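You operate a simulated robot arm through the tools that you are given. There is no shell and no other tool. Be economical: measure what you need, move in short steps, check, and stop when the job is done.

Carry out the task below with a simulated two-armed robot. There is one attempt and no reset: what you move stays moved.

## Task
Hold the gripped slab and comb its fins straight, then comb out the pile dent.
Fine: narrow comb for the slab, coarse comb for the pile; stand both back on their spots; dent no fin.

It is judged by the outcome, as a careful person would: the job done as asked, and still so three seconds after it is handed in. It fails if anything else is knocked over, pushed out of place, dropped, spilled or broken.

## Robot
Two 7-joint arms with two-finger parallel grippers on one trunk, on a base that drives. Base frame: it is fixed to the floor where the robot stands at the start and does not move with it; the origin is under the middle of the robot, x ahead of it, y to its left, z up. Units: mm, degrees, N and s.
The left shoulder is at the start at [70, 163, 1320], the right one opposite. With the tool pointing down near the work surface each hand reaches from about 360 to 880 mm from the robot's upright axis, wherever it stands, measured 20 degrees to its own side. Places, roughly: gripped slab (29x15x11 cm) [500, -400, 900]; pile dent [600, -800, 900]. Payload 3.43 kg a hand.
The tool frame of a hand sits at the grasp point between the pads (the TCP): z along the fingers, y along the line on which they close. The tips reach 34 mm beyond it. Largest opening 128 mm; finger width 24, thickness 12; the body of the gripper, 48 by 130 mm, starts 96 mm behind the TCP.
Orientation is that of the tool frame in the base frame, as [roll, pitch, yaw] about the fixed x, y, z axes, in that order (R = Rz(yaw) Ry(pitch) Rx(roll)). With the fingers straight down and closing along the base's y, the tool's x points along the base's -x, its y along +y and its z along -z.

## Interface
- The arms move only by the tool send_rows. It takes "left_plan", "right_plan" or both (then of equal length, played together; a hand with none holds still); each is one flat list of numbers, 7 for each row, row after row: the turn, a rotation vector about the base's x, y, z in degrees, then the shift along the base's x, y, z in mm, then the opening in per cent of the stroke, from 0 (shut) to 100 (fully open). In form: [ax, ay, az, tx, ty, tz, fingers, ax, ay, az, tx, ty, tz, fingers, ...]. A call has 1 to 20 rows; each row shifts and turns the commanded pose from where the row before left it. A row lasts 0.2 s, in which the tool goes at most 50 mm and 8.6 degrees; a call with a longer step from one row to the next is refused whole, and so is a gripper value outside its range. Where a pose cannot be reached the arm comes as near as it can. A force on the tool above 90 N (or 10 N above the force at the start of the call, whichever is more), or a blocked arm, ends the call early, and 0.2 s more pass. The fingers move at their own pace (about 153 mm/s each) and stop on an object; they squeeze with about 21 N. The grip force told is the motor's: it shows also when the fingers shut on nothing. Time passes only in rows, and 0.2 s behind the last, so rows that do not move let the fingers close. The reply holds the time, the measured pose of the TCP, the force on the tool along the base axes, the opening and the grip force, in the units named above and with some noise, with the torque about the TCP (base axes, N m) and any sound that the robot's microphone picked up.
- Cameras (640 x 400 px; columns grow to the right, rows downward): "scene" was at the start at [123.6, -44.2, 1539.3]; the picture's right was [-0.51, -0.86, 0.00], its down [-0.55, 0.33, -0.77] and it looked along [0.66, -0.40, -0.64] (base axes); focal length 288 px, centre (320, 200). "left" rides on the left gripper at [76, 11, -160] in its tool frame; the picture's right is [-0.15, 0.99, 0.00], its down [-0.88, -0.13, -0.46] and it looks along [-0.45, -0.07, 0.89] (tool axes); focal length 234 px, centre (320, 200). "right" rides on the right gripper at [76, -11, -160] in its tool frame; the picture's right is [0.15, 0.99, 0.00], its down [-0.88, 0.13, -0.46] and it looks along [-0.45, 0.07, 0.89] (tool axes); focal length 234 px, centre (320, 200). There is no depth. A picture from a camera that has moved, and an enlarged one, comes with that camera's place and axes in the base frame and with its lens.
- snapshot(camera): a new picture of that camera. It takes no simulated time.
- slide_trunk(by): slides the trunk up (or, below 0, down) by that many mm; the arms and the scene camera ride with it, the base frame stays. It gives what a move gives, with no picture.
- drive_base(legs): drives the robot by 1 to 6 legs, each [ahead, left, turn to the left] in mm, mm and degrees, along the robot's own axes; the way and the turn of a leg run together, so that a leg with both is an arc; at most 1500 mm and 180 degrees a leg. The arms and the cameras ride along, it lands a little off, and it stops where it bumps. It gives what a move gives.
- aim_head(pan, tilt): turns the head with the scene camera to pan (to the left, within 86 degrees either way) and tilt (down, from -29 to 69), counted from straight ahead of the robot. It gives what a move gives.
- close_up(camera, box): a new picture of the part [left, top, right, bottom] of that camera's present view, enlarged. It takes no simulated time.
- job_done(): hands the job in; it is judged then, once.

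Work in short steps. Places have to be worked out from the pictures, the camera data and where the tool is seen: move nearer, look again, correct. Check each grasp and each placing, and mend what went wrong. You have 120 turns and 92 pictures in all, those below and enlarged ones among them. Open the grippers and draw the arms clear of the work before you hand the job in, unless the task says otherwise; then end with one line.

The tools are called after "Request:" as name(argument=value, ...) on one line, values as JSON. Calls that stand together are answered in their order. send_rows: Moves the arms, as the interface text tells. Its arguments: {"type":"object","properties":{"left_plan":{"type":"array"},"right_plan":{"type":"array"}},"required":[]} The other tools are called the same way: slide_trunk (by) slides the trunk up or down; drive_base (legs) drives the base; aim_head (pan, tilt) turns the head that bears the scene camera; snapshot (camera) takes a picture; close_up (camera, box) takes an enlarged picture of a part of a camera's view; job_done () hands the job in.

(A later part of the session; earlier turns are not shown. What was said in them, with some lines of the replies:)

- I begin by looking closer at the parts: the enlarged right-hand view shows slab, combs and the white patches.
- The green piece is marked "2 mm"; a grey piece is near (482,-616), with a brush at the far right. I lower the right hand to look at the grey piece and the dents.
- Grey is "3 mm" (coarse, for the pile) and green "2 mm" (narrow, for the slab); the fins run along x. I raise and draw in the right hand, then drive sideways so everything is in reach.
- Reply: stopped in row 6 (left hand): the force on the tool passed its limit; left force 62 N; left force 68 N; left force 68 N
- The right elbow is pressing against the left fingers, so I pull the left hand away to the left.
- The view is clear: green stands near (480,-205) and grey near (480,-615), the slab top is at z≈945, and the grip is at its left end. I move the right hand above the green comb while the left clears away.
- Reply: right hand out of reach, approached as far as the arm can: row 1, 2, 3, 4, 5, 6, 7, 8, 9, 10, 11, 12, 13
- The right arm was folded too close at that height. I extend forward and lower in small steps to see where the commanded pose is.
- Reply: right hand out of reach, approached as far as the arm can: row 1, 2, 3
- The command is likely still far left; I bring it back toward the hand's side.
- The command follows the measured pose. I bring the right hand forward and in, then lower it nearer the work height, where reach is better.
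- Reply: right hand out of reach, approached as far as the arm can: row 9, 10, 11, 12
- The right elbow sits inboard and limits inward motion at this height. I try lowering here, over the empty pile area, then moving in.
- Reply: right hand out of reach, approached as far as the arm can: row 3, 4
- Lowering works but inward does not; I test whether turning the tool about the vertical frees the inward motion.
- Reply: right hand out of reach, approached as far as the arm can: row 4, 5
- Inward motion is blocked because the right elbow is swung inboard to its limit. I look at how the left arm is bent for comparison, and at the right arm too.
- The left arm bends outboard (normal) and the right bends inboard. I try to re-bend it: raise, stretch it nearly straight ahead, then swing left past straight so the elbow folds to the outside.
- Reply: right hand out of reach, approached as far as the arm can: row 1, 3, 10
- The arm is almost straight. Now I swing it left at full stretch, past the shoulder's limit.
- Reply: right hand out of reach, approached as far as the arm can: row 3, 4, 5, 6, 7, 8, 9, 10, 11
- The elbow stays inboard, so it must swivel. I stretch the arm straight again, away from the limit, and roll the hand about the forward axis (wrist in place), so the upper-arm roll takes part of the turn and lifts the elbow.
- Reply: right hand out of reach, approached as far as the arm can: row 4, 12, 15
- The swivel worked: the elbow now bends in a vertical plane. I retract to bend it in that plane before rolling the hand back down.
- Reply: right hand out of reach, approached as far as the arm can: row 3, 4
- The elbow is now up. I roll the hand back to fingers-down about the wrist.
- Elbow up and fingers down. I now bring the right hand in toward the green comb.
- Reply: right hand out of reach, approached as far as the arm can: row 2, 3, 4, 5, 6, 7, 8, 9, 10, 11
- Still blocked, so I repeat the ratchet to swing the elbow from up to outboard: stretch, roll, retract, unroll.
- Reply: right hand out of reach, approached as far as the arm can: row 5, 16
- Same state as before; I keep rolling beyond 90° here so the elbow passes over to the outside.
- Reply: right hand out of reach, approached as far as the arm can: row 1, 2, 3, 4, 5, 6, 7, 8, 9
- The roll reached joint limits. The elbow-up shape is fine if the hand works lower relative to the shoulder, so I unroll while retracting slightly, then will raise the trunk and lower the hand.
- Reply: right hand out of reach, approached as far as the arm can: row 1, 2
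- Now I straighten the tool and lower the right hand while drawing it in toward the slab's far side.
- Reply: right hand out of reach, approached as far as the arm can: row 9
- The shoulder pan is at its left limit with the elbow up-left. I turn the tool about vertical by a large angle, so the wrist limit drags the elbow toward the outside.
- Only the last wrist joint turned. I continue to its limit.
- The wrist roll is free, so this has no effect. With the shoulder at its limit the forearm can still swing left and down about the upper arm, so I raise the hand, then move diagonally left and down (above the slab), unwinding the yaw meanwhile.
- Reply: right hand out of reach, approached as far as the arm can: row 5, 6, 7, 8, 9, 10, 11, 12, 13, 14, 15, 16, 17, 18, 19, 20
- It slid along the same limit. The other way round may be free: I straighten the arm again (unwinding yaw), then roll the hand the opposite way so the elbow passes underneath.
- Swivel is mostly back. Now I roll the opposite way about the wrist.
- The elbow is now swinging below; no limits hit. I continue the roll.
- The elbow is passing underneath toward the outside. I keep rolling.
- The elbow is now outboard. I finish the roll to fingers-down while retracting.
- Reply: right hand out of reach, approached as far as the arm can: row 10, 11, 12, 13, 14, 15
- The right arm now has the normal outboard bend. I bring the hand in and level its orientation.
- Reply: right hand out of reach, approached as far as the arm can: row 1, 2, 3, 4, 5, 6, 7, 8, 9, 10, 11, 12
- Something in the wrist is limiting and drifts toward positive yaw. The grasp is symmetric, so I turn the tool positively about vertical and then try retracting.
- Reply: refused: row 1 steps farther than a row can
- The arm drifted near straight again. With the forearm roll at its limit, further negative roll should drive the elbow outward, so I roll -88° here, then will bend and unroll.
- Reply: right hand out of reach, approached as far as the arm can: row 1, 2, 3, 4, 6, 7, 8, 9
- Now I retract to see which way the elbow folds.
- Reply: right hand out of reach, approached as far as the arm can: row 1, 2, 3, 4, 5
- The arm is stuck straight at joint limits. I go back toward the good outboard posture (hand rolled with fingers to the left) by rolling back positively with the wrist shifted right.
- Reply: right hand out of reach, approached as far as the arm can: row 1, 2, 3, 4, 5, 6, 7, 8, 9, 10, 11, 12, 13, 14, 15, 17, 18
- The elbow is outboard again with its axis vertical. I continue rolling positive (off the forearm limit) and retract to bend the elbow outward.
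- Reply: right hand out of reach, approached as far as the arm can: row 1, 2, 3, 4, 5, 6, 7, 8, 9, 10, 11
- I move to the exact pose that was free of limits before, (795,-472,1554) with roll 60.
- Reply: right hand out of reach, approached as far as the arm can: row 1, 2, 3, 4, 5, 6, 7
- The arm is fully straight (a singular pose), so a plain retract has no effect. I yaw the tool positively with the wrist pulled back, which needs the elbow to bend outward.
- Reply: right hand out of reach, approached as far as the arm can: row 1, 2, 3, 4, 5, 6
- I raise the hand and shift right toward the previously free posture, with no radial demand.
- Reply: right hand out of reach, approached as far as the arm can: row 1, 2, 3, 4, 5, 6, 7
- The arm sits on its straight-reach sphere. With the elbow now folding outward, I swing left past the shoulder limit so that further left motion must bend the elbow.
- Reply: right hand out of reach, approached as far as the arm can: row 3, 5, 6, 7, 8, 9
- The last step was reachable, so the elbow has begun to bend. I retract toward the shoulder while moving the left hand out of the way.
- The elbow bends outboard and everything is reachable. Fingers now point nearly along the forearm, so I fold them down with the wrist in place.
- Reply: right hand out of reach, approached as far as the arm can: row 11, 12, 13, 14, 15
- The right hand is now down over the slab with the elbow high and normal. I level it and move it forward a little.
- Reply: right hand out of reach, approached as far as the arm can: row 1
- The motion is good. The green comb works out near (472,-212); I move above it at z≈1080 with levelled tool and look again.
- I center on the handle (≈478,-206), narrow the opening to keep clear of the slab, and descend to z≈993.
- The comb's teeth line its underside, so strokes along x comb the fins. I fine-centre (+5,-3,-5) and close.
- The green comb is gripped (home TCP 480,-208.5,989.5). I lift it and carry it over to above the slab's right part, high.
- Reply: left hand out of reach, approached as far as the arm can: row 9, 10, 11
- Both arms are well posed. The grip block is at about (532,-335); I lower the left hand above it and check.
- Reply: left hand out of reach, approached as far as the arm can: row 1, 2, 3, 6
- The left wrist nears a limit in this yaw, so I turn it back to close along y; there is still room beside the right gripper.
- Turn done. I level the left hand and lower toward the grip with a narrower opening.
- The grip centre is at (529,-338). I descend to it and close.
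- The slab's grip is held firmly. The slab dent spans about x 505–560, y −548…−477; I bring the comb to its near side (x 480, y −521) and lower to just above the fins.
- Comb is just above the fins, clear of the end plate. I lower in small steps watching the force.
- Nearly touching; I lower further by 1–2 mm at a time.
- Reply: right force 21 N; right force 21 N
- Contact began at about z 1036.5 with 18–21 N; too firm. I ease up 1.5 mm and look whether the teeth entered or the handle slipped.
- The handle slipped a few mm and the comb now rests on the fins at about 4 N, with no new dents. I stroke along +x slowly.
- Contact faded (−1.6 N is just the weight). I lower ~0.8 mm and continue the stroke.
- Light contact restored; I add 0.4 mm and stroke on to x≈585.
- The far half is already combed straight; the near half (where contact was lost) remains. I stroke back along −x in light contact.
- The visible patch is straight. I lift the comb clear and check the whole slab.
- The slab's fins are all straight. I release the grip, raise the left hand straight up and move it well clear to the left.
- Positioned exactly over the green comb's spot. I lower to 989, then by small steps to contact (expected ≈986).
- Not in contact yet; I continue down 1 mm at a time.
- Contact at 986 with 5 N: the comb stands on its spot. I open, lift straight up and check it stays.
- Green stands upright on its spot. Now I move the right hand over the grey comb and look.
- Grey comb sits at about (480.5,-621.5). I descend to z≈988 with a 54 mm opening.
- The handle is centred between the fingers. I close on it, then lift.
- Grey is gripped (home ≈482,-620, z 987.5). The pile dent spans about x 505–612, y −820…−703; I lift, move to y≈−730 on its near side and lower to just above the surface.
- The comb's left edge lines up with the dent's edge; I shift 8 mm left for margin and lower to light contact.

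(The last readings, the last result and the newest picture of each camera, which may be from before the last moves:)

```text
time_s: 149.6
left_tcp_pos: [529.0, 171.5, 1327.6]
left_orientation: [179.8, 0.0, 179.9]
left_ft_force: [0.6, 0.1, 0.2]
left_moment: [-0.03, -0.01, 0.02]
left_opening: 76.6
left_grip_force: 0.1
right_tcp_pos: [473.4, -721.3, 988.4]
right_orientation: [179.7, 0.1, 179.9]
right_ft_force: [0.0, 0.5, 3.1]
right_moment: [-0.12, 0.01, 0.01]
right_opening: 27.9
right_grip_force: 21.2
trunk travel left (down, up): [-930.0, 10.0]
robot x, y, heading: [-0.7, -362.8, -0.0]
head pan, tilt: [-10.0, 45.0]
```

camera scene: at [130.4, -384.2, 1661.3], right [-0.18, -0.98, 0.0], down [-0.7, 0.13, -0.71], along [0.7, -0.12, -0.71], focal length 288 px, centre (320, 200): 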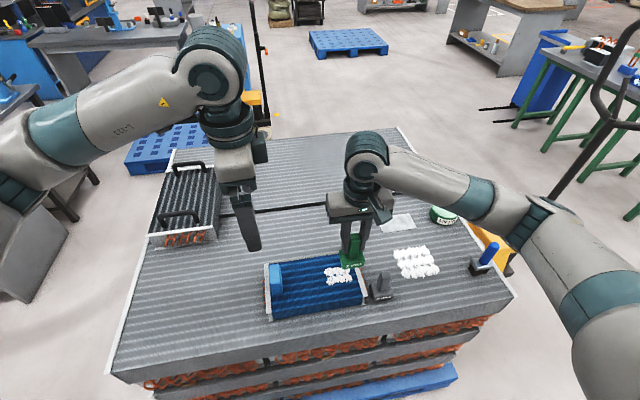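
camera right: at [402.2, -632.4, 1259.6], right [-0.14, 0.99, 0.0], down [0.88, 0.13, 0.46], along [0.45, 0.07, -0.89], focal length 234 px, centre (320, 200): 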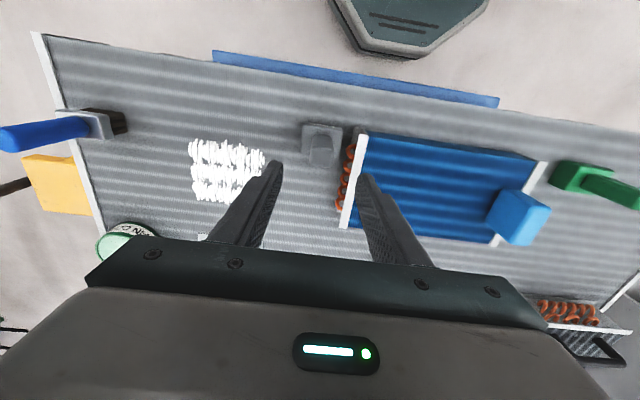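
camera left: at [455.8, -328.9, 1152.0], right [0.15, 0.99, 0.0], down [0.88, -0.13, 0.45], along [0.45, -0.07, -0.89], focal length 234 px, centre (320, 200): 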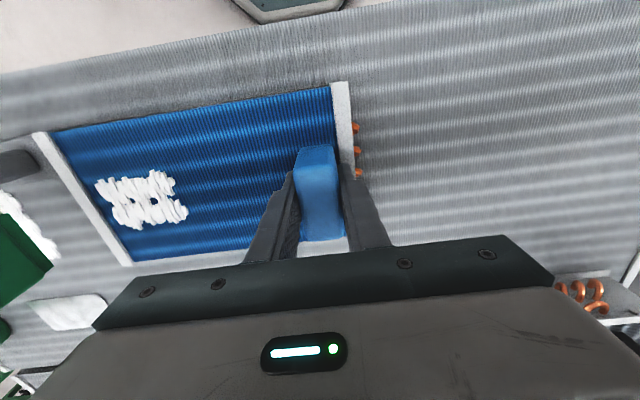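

Light contact reached. I stroke along +x through the dent.

Request:
send_rows(right_plan=[0, 0, 0, 4, 0, -0.3, 0, 0, 0, 0, 4, 0, 0, 0, 0, 0, 0, 4, 0, 0, 0, 0, 0, 0, 4, 0, 0, 0, 0, 0, 0, 4, 0, 0, 0, 0, 0, 0, 4, 0, 0, 0, 0, 0, 0, 4, 0, 0, 0, 0, 0, 0, 4, 0, 0, 0, 0, 0, 0, 4, 0, 0, 0, 0, 0, 0, 4, 0, 0, 0])

```text
time_s: 151.8
left_tcp_pos: [528.6, 169.8, 1327.1]
left_orientation: [-180.0, 0.0, 179.9]
left_ft_force: [0.2, 0.5, -0.1]
left_moment: [0.01, 0.02, 0.0]
left_opening: 76.6
left_grip_force: 0.0
right_tcp_pos: [512.8, -720.9, 988.0]
right_orientation: [179.9, 0.1, 179.7]
right_ft_force: [-3.4, -0.6, 8.9]
right_moment: [-0.18, 0.24, -0.03]
right_opening: 27.7
right_grip_force: 20.8
trunk travel left (down, up): [-930.0, 10.0]
robot x, y, heading: [-1.9, -367.8, -0.1]
head pan, tilt: [-10.0, 45.0]
```

Force 9–10 N, steady. I continue the stroke.

Request:
send_rows(right_plan=[0, 0, 0, 4, 0, 0, 0, 0, 0, 0, 4, 0, 0, 0, 0, 0, 0, 4, 0, 0, 0, 0, 0, 0, 4, 0, 0, 0, 0, 0, 0, 4, 0, 0, 0, 0, 0, 0, 4, 0, 0, 0, 0, 0, 0, 4, 0, 0, 0, 0, 0, 0, 4, 0, 0, 0, 0, 0, 0, 4, 0, 0, 0, 0, 0, 0, 4, 0, 0, 0, 0, 0, 0, 4, 0, 0, 0])

Request:
close_up(camera="scene", box=[340, 215, 500, 315])

```text
time_s: 154.2
left_tcp_pos: [527.3, 171.8, 1328.2]
left_orientation: [180.0, 0.0, 180.0]
left_ft_force: [-0.4, 0.7, 0.1]
left_moment: [0.0, -0.06, 0.03]
left_opening: 76.7
left_grip_force: 0.1
right_tcp_pos: [555.4, -720.9, 988.2]
right_orientation: [180.0, 0.1, 179.8]
right_ft_force: [-4.3, 0.3, 10.1]
right_moment: [-0.1, 0.19, -0.02]
right_opening: 27.7
right_grip_force: 20.6
trunk travel left (down, up): [-930.0, 10.0]
robot x, y, heading: [-2.3, -368.0, -0.3]
head pan, tilt: [-10.0, 45.0]
```

```text
4.00 times, centred on (420, 265) of scene
camera zoom: at [127.5, -380.2, 1661.6], right [-0.18, -0.98, 0.0], down [-0.7, 0.12, -0.71], along [0.7, -0.13, -0.71], focal length 1152 px, centre (-80, -60)
```

zoom: 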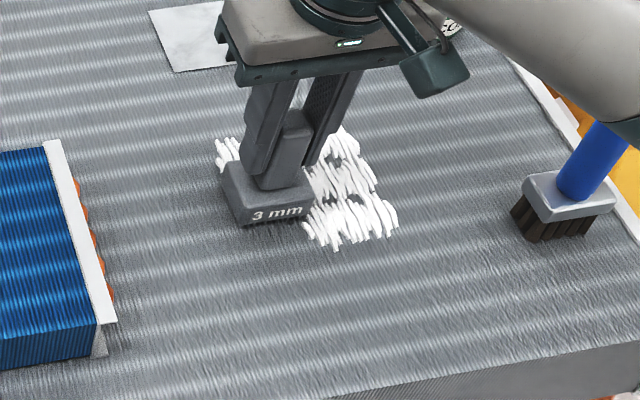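

Combing works: the part behind the comb is straight. I continue to the far side.

Request:
send_rows(right_plan=[0, 0, 0, 4, 0, 0, 0, 0, 0, 0, 4, 0, 0, 0, 0, 0, 0, 4, 0, 0, 0, 0, 0, 0, 4, 0, 0, 0, 0, 0, 0, 4, 0, 0, 0, 0, 0, 0, 4, 0, 0, 0, 0, 0, 0, 4, 0, 0, 0, 0, 0, 0, 4, 0, 0, 0, 0, 0, 0, 4, 0, 0, 0, 0, 0, 0, 4, 0, 0, 0])

Request:
send_rows(right_plan=[0, 0, 0, 4, 0, 0, 0, 0, 0, 0, 4, 0, 0, 0, 0, 0, 0, 4, 0, 0, 0, 0, 0, 0, 4, 0, 0, 0, 0, 0, 0, 4, 0, 0, 0, 0, 0, 0, 4, 0, 0, 0, 0, 0, 0, 4, 0, 0, 0, 0, 0, 0, 4, 0, 0, 0, 0, 0, 0, 4, 0, 0, 0, 0, 0, 0, 4, 0, 0, 0, 0, 0, 0, 4, 0, 0, 0])

Request:
close_up(camera="scene", box=[340, 195, 500, 295])

```text
time_s: 156.4
left_tcp_pos: [526.9, 171.2, 1327.7]
left_orientation: [180.0, 0.0, 179.9]
left_ft_force: [-0.4, -0.6, -0.5]
left_moment: [0.03, 0.04, 0.0]
left_opening: 77.0
left_grip_force: 0.1
right_tcp_pos: [596.9, -722.2, 987.6]
right_orientation: [179.9, 0.2, 179.8]
right_ft_force: [-3.4, 0.0, 7.6]
right_moment: [-0.07, 0.06, -0.02]
right_opening: 27.7
right_grip_force: 21.8
trunk travel left (down, up): [-930.0, 10.0]
robot x, y, heading: [-4.0, -366.8, -0.2]
head pan, tilt: [-10.0, 45.0]
```

```text
time_s: 158.8
left_tcp_pos: [527.5, 171.5, 1328.0]
left_orientation: [-179.9, 0.1, 179.9]
left_ft_force: [-0.7, 0.2, 0.2]
left_moment: [-0.04, -0.02, -0.02]
left_opening: 76.8
left_grip_force: 0.0
right_tcp_pos: [640.5, -721.4, 988.1]
right_orientation: [180.0, 0.2, 179.8]
right_ft_force: [-2.5, 0.5, 8.0]
right_moment: [-0.15, 0.07, -0.05]
right_opening: 27.5
right_grip_force: 20.8
trunk travel left (down, up): [-930.0, 10.0]
robot x, y, heading: [-0.2, -368.7, -0.1]
head pan, tilt: [-10.0, 45.0]
```

```text
4.00 times, centred on (420, 245) of scene
camera zoom: at [127.9, -380.2, 1661.6], right [-0.18, -0.98, 0.0], down [-0.7, 0.12, -0.71], along [0.7, -0.13, -0.71], focal length 1152 px, centre (-80, 20)
```

zoom: 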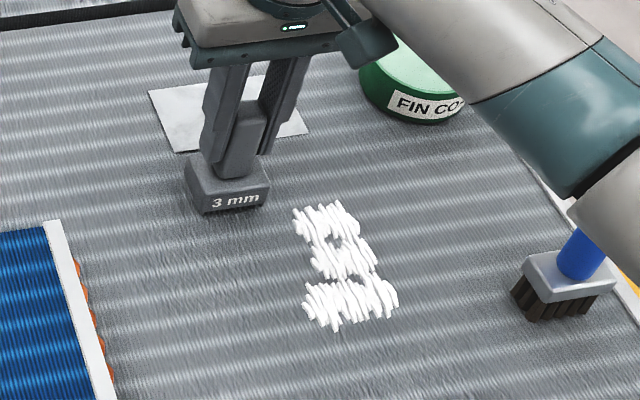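

The left half of the pile dent is straight. I lift, shift 45 mm right, and lower again for the return stroke.

Request:
send_rows(right_plan=[0, 0, 0, 0, 0, 8, 0, 0, 0, 0, 0, -22, 0, 0, 0, 0, 0, 0, -23, 0, 0, 0, 0, 0, 0, 0, -6, 0, 0, 0, 0, 0, 0, -1, 0, 0, 0, 0, 0, 0, 0, 0])

```text
time_s: 160.2
left_tcp_pos: [528.8, 171.1, 1327.0]
left_orientation: [179.9, 0.0, 179.9]
left_ft_force: [0.4, 0.0, 0.0]
left_moment: [-0.01, 0.0, 0.03]
left_opening: 76.8
left_grip_force: 0.0
right_tcp_pos: [641.9, -768.2, 989.0]
right_orientation: [179.8, 0.0, 179.8]
right_ft_force: [0.7, 0.4, -2.1]
right_moment: [0.04, -0.01, 0.01]
right_opening: 27.8
right_grip_force: 21.0
trunk travel left (down, up): [-930.0, 10.0]
robot x, y, heading: [0.8, -365.3, -0.3]
head pan, tilt: [-10.0, 45.0]
```

Request:
send_rows(right_plan=[0, 0, 0, 0, 0, -0.8, 0, 0, 0, 0, -4, 0, 0, 0])

```text
time_s: 160.8
left_tcp_pos: [529.4, 170.2, 1327.1]
left_orientation: [179.8, 0.0, 179.9]
left_ft_force: [0.1, 0.4, 0.7]
left_moment: [0.0, 0.02, 0.0]
left_opening: 77.0
left_grip_force: 0.1
right_tcp_pos: [637.9, -767.7, 989.0]
right_orientation: [179.8, 0.1, 179.8]
right_ft_force: [0.7, 0.2, 4.0]
right_moment: [-0.09, -0.2, 0.01]
right_opening: 27.5
right_grip_force: 20.7
trunk travel left (down, up): [-930.0, 10.0]
robot x, y, heading: [0.7, -364.8, -0.1]
head pan, tilt: [-10.0, 45.0]
```

Contact is about 5–6 N. I stroke back along −x.

Request:
send_rows(right_plan=[0, 0, 0, -4, 0, -0.2, 0, 0, 0, 0, -4, 0, 0, 0, 0, 0, 0, -4, 0, 0, 0, 0, 0, 0, -4, 0, 0, 0, 0, 0, 0, -4, 0, 0, 0, 0, 0, 0, -4, 0, 0, 0, 0, 0, 0, -4, 0, 0, 0, 0, 0, 0, -4, 0, 0, 0, 0, 0, 0, -4, 0, 0, 0, 0, 0, 0, -4, 0, 0, 0, 0, 0, 0, -4, 0, 0, 0, 0, 0, 0, -4, 0, 0, 0, 0, 0, 0, -4, 0, 0, 0])

Request:
send_rows(right_plan=[0, 0, 0, -4, 0, 0, 0, 0, 0, 0, -4, 0, 0, 0, 0, 0, 0, -4, 0, 0, 0, 0, 0, 0, -4, 0, 0, 0, 0, 0, 0, -4, 0, 0, 0, 0, 0, 0, -4, 0, 0, 0, 0, 0, 0, -4, 0, 0, 0, 0, 0, 0, -4, 0, 0, 0, 0, 0, 0, -4, 0, 0, 0, 0, 0, 0, -4, 0, 0, 0, 0, 0, 0, -4, 0, 0, 0, 0, 0, 0, -4, 0, 0, 0, 0, 0, 0, -4, 0, 0, 0])

Request:
send_rows(right_plan=[0, 0, 0, -4, 0, 0, 0, 0, 0, 0, -4, 0, 0, 0, 0, 0, 0, -4, 0, 0, 0, 0, 0, 0, -4, 0, 0, 0, 0, 0, 0, -4, 0, 0, 0, 0, 0, 0, -4, 0, 0, 0, 0, 0, 0, -4, 0, 0, 0, 0, 0, 0, -4, 0, 0, 0, 0, 0, 0, -4, 0, 0, 0, 0, 0, 0, -4, 0, 0, 0, 0, 0, 0, -4, 0, 0, 0, 0, 0, 0, -4, 0, 0, 0, 0, 0, 0, -4, 0, 0, 0, 0, 0, 0, -4, 0, 0, 0])

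Request:
close_up(camera="scene", box=[340, 215, 500, 315])

```text
time_s: 163.6
left_tcp_pos: [529.0, 171.0, 1326.9]
left_orientation: [180.0, 0.0, 179.9]
left_ft_force: [0.0, -0.3, 0.9]
left_moment: [0.02, -0.02, 0.03]
left_opening: 76.8
left_grip_force: 0.0
right_tcp_pos: [583.6, -767.4, 986.8]
right_orientation: [179.8, 0.3, 179.8]
right_ft_force: [3.6, -0.3, 9.0]
right_moment: [-0.22, -0.32, 0.1]
right_opening: 27.7
right_grip_force: 20.3
trunk travel left (down, up): [-930.0, 10.0]
robot x, y, heading: [-2.0, -367.5, -0.1]
head pan, tilt: [-10.0, 45.0]
```

```text
time_s: 166.4
left_tcp_pos: [528.8, 171.2, 1325.9]
left_orientation: [-180.0, -0.1, 179.9]
left_ft_force: [-0.1, 0.8, -1.4]
left_moment: [0.04, 0.01, 0.0]
left_opening: 76.9
left_grip_force: 0.1
right_tcp_pos: [532.6, -766.8, 988.2]
right_orientation: [179.7, 0.1, 179.8]
right_ft_force: [2.0, 0.6, 6.7]
right_moment: [-0.18, -0.17, 0.07]
right_opening: 28.0
right_grip_force: 21.2
trunk travel left (down, up): [-930.0, 10.0]
robot x, y, heading: [-1.7, -366.3, -0.3]
head pan, tilt: [-10.0, 45.0]
```

```text
time_s: 169.4
left_tcp_pos: [528.6, 171.7, 1327.5]
left_orientation: [-180.0, -0.1, 179.9]
left_ft_force: [-0.3, -0.4, 0.9]
left_moment: [0.03, 0.0, -0.03]
left_opening: 77.0
left_grip_force: 0.0
right_tcp_pos: [476.9, -765.3, 987.6]
right_orientation: [179.8, 0.2, 179.8]
right_ft_force: [2.9, 0.0, 11.7]
right_moment: [-0.2, -0.16, 0.04]
right_opening: 27.6
right_grip_force: 21.0
trunk travel left (down, up): [-930.0, 10.0]
robot x, y, heading: [-0.6, -364.4, -0.3]
head pan, tilt: [-10.0, 45.0]
```

```text
4.00 times, centred on (420, 265) of scene
camera zoom: at [129.1, -380.3, 1661.5], right [-0.18, -0.98, 0.0], down [-0.7, 0.12, -0.71], along [0.7, -0.13, -0.71], focal length 1152 px, centre (-80, -60)
```

zoom: 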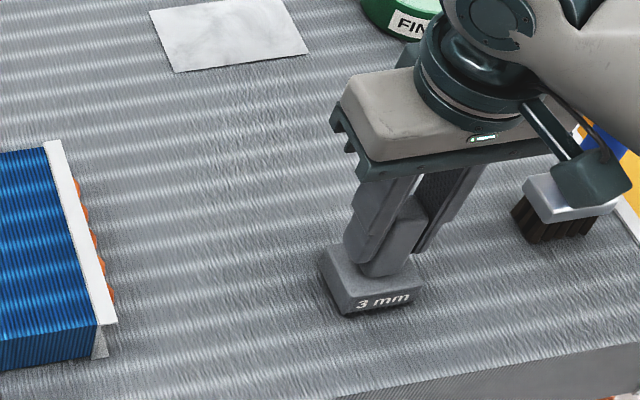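

The visible part is straight; the rest is hidden behind the gripper. I lift and move back above the grey comb's home, then inspect.

Request:
send_rows(right_plan=[0, 0, 0, 0, 0, 5, 0, 0, 0, 0, 0, 0, 40, 0, 0, 0, 0, 0, 40, 0, 0, 0, 0, 0, 1, 40, 0, 0, 0, 0, 0, 1, 40, 0, 0, 0, 0, 0, 1, 26, 0, 0, 0, 0, 0, 0, 0, 0, 0])

Request:
close_up(camera="scene", box=[340, 215, 500, 315])

```text
time_s: 171.0
left_tcp_pos: [529.9, 170.3, 1327.8]
left_orientation: [179.9, 0.0, 179.9]
left_ft_force: [-0.2, -0.3, -0.2]
left_moment: [-0.02, 0.0, 0.01]
left_opening: 76.8
left_grip_force: 0.1
right_tcp_pos: [480.7, -621.5, 1031.8]
right_orientation: [179.8, 0.1, 179.8]
right_ft_force: [-0.1, -0.4, -0.7]
right_moment: [0.02, -0.04, -0.02]
right_opening: 27.8
right_grip_force: 21.0
trunk travel left (down, up): [-930.0, 10.0]
robot x, y, heading: [1.4, -366.6, -0.1]
head pan, tilt: [-10.0, 45.0]
```

```text
4.00 times, centred on (420, 265) of scene
camera zoom: at [129.8, -382.0, 1661.4], right [-0.18, -0.98, 0.0], down [-0.7, 0.13, -0.71], along [0.7, -0.12, -0.71], focal length 1152 px, centre (-80, -60)
```

zoom: 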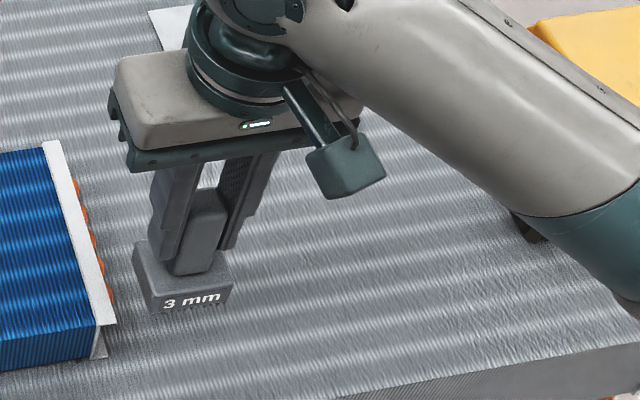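

The dent looks gone. I correct by (+1,+1) to the exact home and lower to just above contact.

Request:
send_rows(right_plan=[0, 0, 0, 1, 1, -20, 0, 0, 0, 0, 0, 0, -15, 0, 0, 0, 0, 0, 0, -6, 0, 0, 0, 0, 0, 0, -1.5, 0, 0, 0, 0, 0, 0, 0, 0])

Request:
send_rows(right_plan=[0, 0, 0, 0, 0, -1, 0, 0, 0, 0, 0, 0, 0, 0])

```text
time_s: 172.2
left_tcp_pos: [529.9, 171.3, 1326.5]
left_orientation: [179.9, 0.0, 179.9]
left_ft_force: [-0.6, 0.8, -0.3]
left_moment: [0.02, 0.0, 0.0]
left_opening: 76.7
left_grip_force: 0.0
right_tcp_pos: [481.7, -619.1, 990.0]
right_orientation: [179.8, 0.2, 179.8]
right_ft_force: [0.4, -0.3, -1.4]
right_moment: [-0.02, -0.01, -0.03]
right_opening: 27.7
right_grip_force: 21.0
trunk travel left (down, up): [-930.0, 10.0]
robot x, y, heading: [0.7, -364.3, -0.4]
head pan, tilt: [-10.0, 45.0]
```

```text
time_s: 172.8
left_tcp_pos: [530.4, 171.1, 1326.9]
left_orientation: [179.9, 0.0, 179.9]
left_ft_force: [-0.2, 0.1, -0.2]
left_moment: [-0.02, -0.02, 0.0]
left_opening: 76.7
left_grip_force: 0.1
right_tcp_pos: [480.1, -620.3, 987.4]
right_orientation: [179.8, 0.1, 179.8]
right_ft_force: [-0.7, -0.7, -1.1]
right_moment: [0.0, -0.02, -0.02]
right_opening: 28.1
right_grip_force: 21.4
trunk travel left (down, up): [-930.0, 10.0]
robot x, y, heading: [-3.1, -363.5, -0.2]
head pan, tilt: [-10.0, 45.0]
```

Request:
send_rows(right_plan=[0, 0, 0, 0, 0, -0.8, 0, 0, 0, 0, 0, 0, 0, 0])

```text
time_s: 173.4
left_tcp_pos: [529.7, 171.7, 1327.0]
left_orientation: [179.8, 0.0, 179.8]
left_ft_force: [-0.5, 0.0, 0.0]
left_moment: [-0.02, 0.02, 0.02]
left_opening: 76.9
left_grip_force: 0.0
right_tcp_pos: [480.9, -619.0, 987.4]
right_orientation: [179.8, 0.1, 179.8]
right_ft_force: [-0.6, -0.7, 1.6]
right_moment: [-0.06, 0.05, 0.01]
right_opening: 27.5
right_grip_force: 20.9
trunk travel left (down, up): [-930.0, 10.0]
robot x, y, heading: [-0.1, -368.9, -0.3]
head pan, tilt: [-10.0, 45.0]
```

Contact is made (about 3 N). I open modestly (slab end is near), lift straight up, then retreat to the right and back.

Request:
send_rows(right_plan=[0, 0, 0, 0, 0, 0, 32, 0, 0, 0, 0, 0, 0, 42, 0, 0, 0, 0, 0, 0, 42, 0, 0, 0, 0, 0, 25, 42, 0, 0, 0, 0, 0, 40, 42, 0, 0, 0, 0, 0, 40, 42, 0, 0, 0, 0, 0, 40, 42, 0, 0, 0, 0, 0, 40, 42, 0, 0, 0, 0, -40, 0, 42, 0, 0, 0, 0, -40, 0, 42, 0, 0, 0, 0, -40, 0, 42, 0, 0, 0, 0, -40, 0, 42, 0, 0, 0, 0, -40, 0, 42, 0, 0, 0, 0, -40, 0, 42, 0, 0, 0, 0, -40, 0, 42, 0, 0, 0, 0, -40, 0, 42])

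Request:
close_up(camera="scene", box=[180, 180, 500, 380])

Request:
close_up(camera="scene", box=[340, 215, 500, 315])

```text
time_s: 176.8
left_tcp_pos: [529.2, 168.9, 1327.6]
left_orientation: [179.9, 0.0, 179.9]
left_ft_force: [-0.6, -0.9, -0.2]
left_moment: [0.02, -0.03, 0.04]
left_opening: 76.9
left_grip_force: 0.1
right_tcp_pos: [480.8, -941.2, 1173.0]
right_orientation: [179.8, 0.1, 179.8]
right_ft_force: [-0.4, 0.2, -0.2]
right_moment: [0.03, -0.01, 0.0]
right_opening: 53.4
right_grip_force: 0.0
trunk travel left (down, up): [-930.0, 10.0]
robot x, y, heading: [-0.8, -369.3, -0.3]
head pan, tilt: [-10.0, 45.0]
```

```text
2.00 times, centred on (340, 280) of scene
camera zoom: at [129.1, -382.7, 1661.4], right [-0.18, -0.98, 0.0], down [-0.7, 0.13, -0.71], along [0.7, -0.12, -0.71], focal length 576 px, centre (280, 40)
```

zoom: 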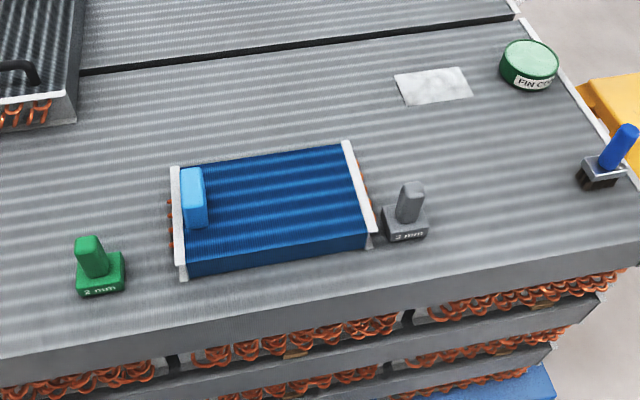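

```text
4.00 times, centred on (420, 265) of scene
camera zoom: at [129.1, -382.7, 1661.4], right [-0.18, -0.98, 0.0], down [-0.7, 0.13, -0.71], along [0.7, -0.12, -0.71], focal length 1152 px, centre (-80, -60)
```

zoom: 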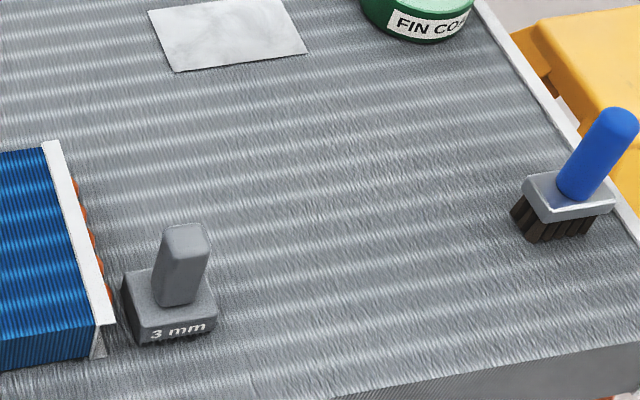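

Both dents are gone, both combs stand on their spots, and nothing else has moved. I open both grippers, raise the right hand a bit more, and hand in.

Request:
send_rows(right_plan=[0, 0, 0, 0, 0, 40, 100, 0, 0, 0, 0, 0, 40, 100, 0, 0, 0, 0, 0, 0, 100], left_plan=[0, 0, 0, 0, 0, 0, 100, 0, 0, 0, 0, 0, 0, 100, 0, 0, 0, 0, 0, 0, 100])

Request:
job_done()

```text
time_s: 177.6
left_tcp_pos: [530.2, 170.2, 1326.8]
left_orientation: [179.9, 0.0, 179.9]
left_ft_force: [-0.4, 0.3, 0.8]
left_moment: [-0.02, 0.0, 0.0]
left_opening: 128.1
left_grip_force: 0.0
right_tcp_pos: [480.8, -940.0, 1252.9]
right_orientation: [179.7, 0.1, 179.8]
right_ft_force: [0.4, 0.1, -0.3]
right_moment: [0.03, 0.02, -0.03]
right_opening: 128.1
right_grip_force: 0.1
trunk travel left (down, up): [-930.0, 10.0]
robot x, y, heading: [-0.5, -367.8, -0.3]
head pan, tilt: [-10.0, 45.0]
```

```text
The job is handed in.
```

I held the slab and combed it straight with the 2 mm comb, then combed out the pile dent with the 3 mm comb; both combs stand back on their spots and the last pictures show no dented fins, though the first touch on the slab briefly pressed at about 21 N.
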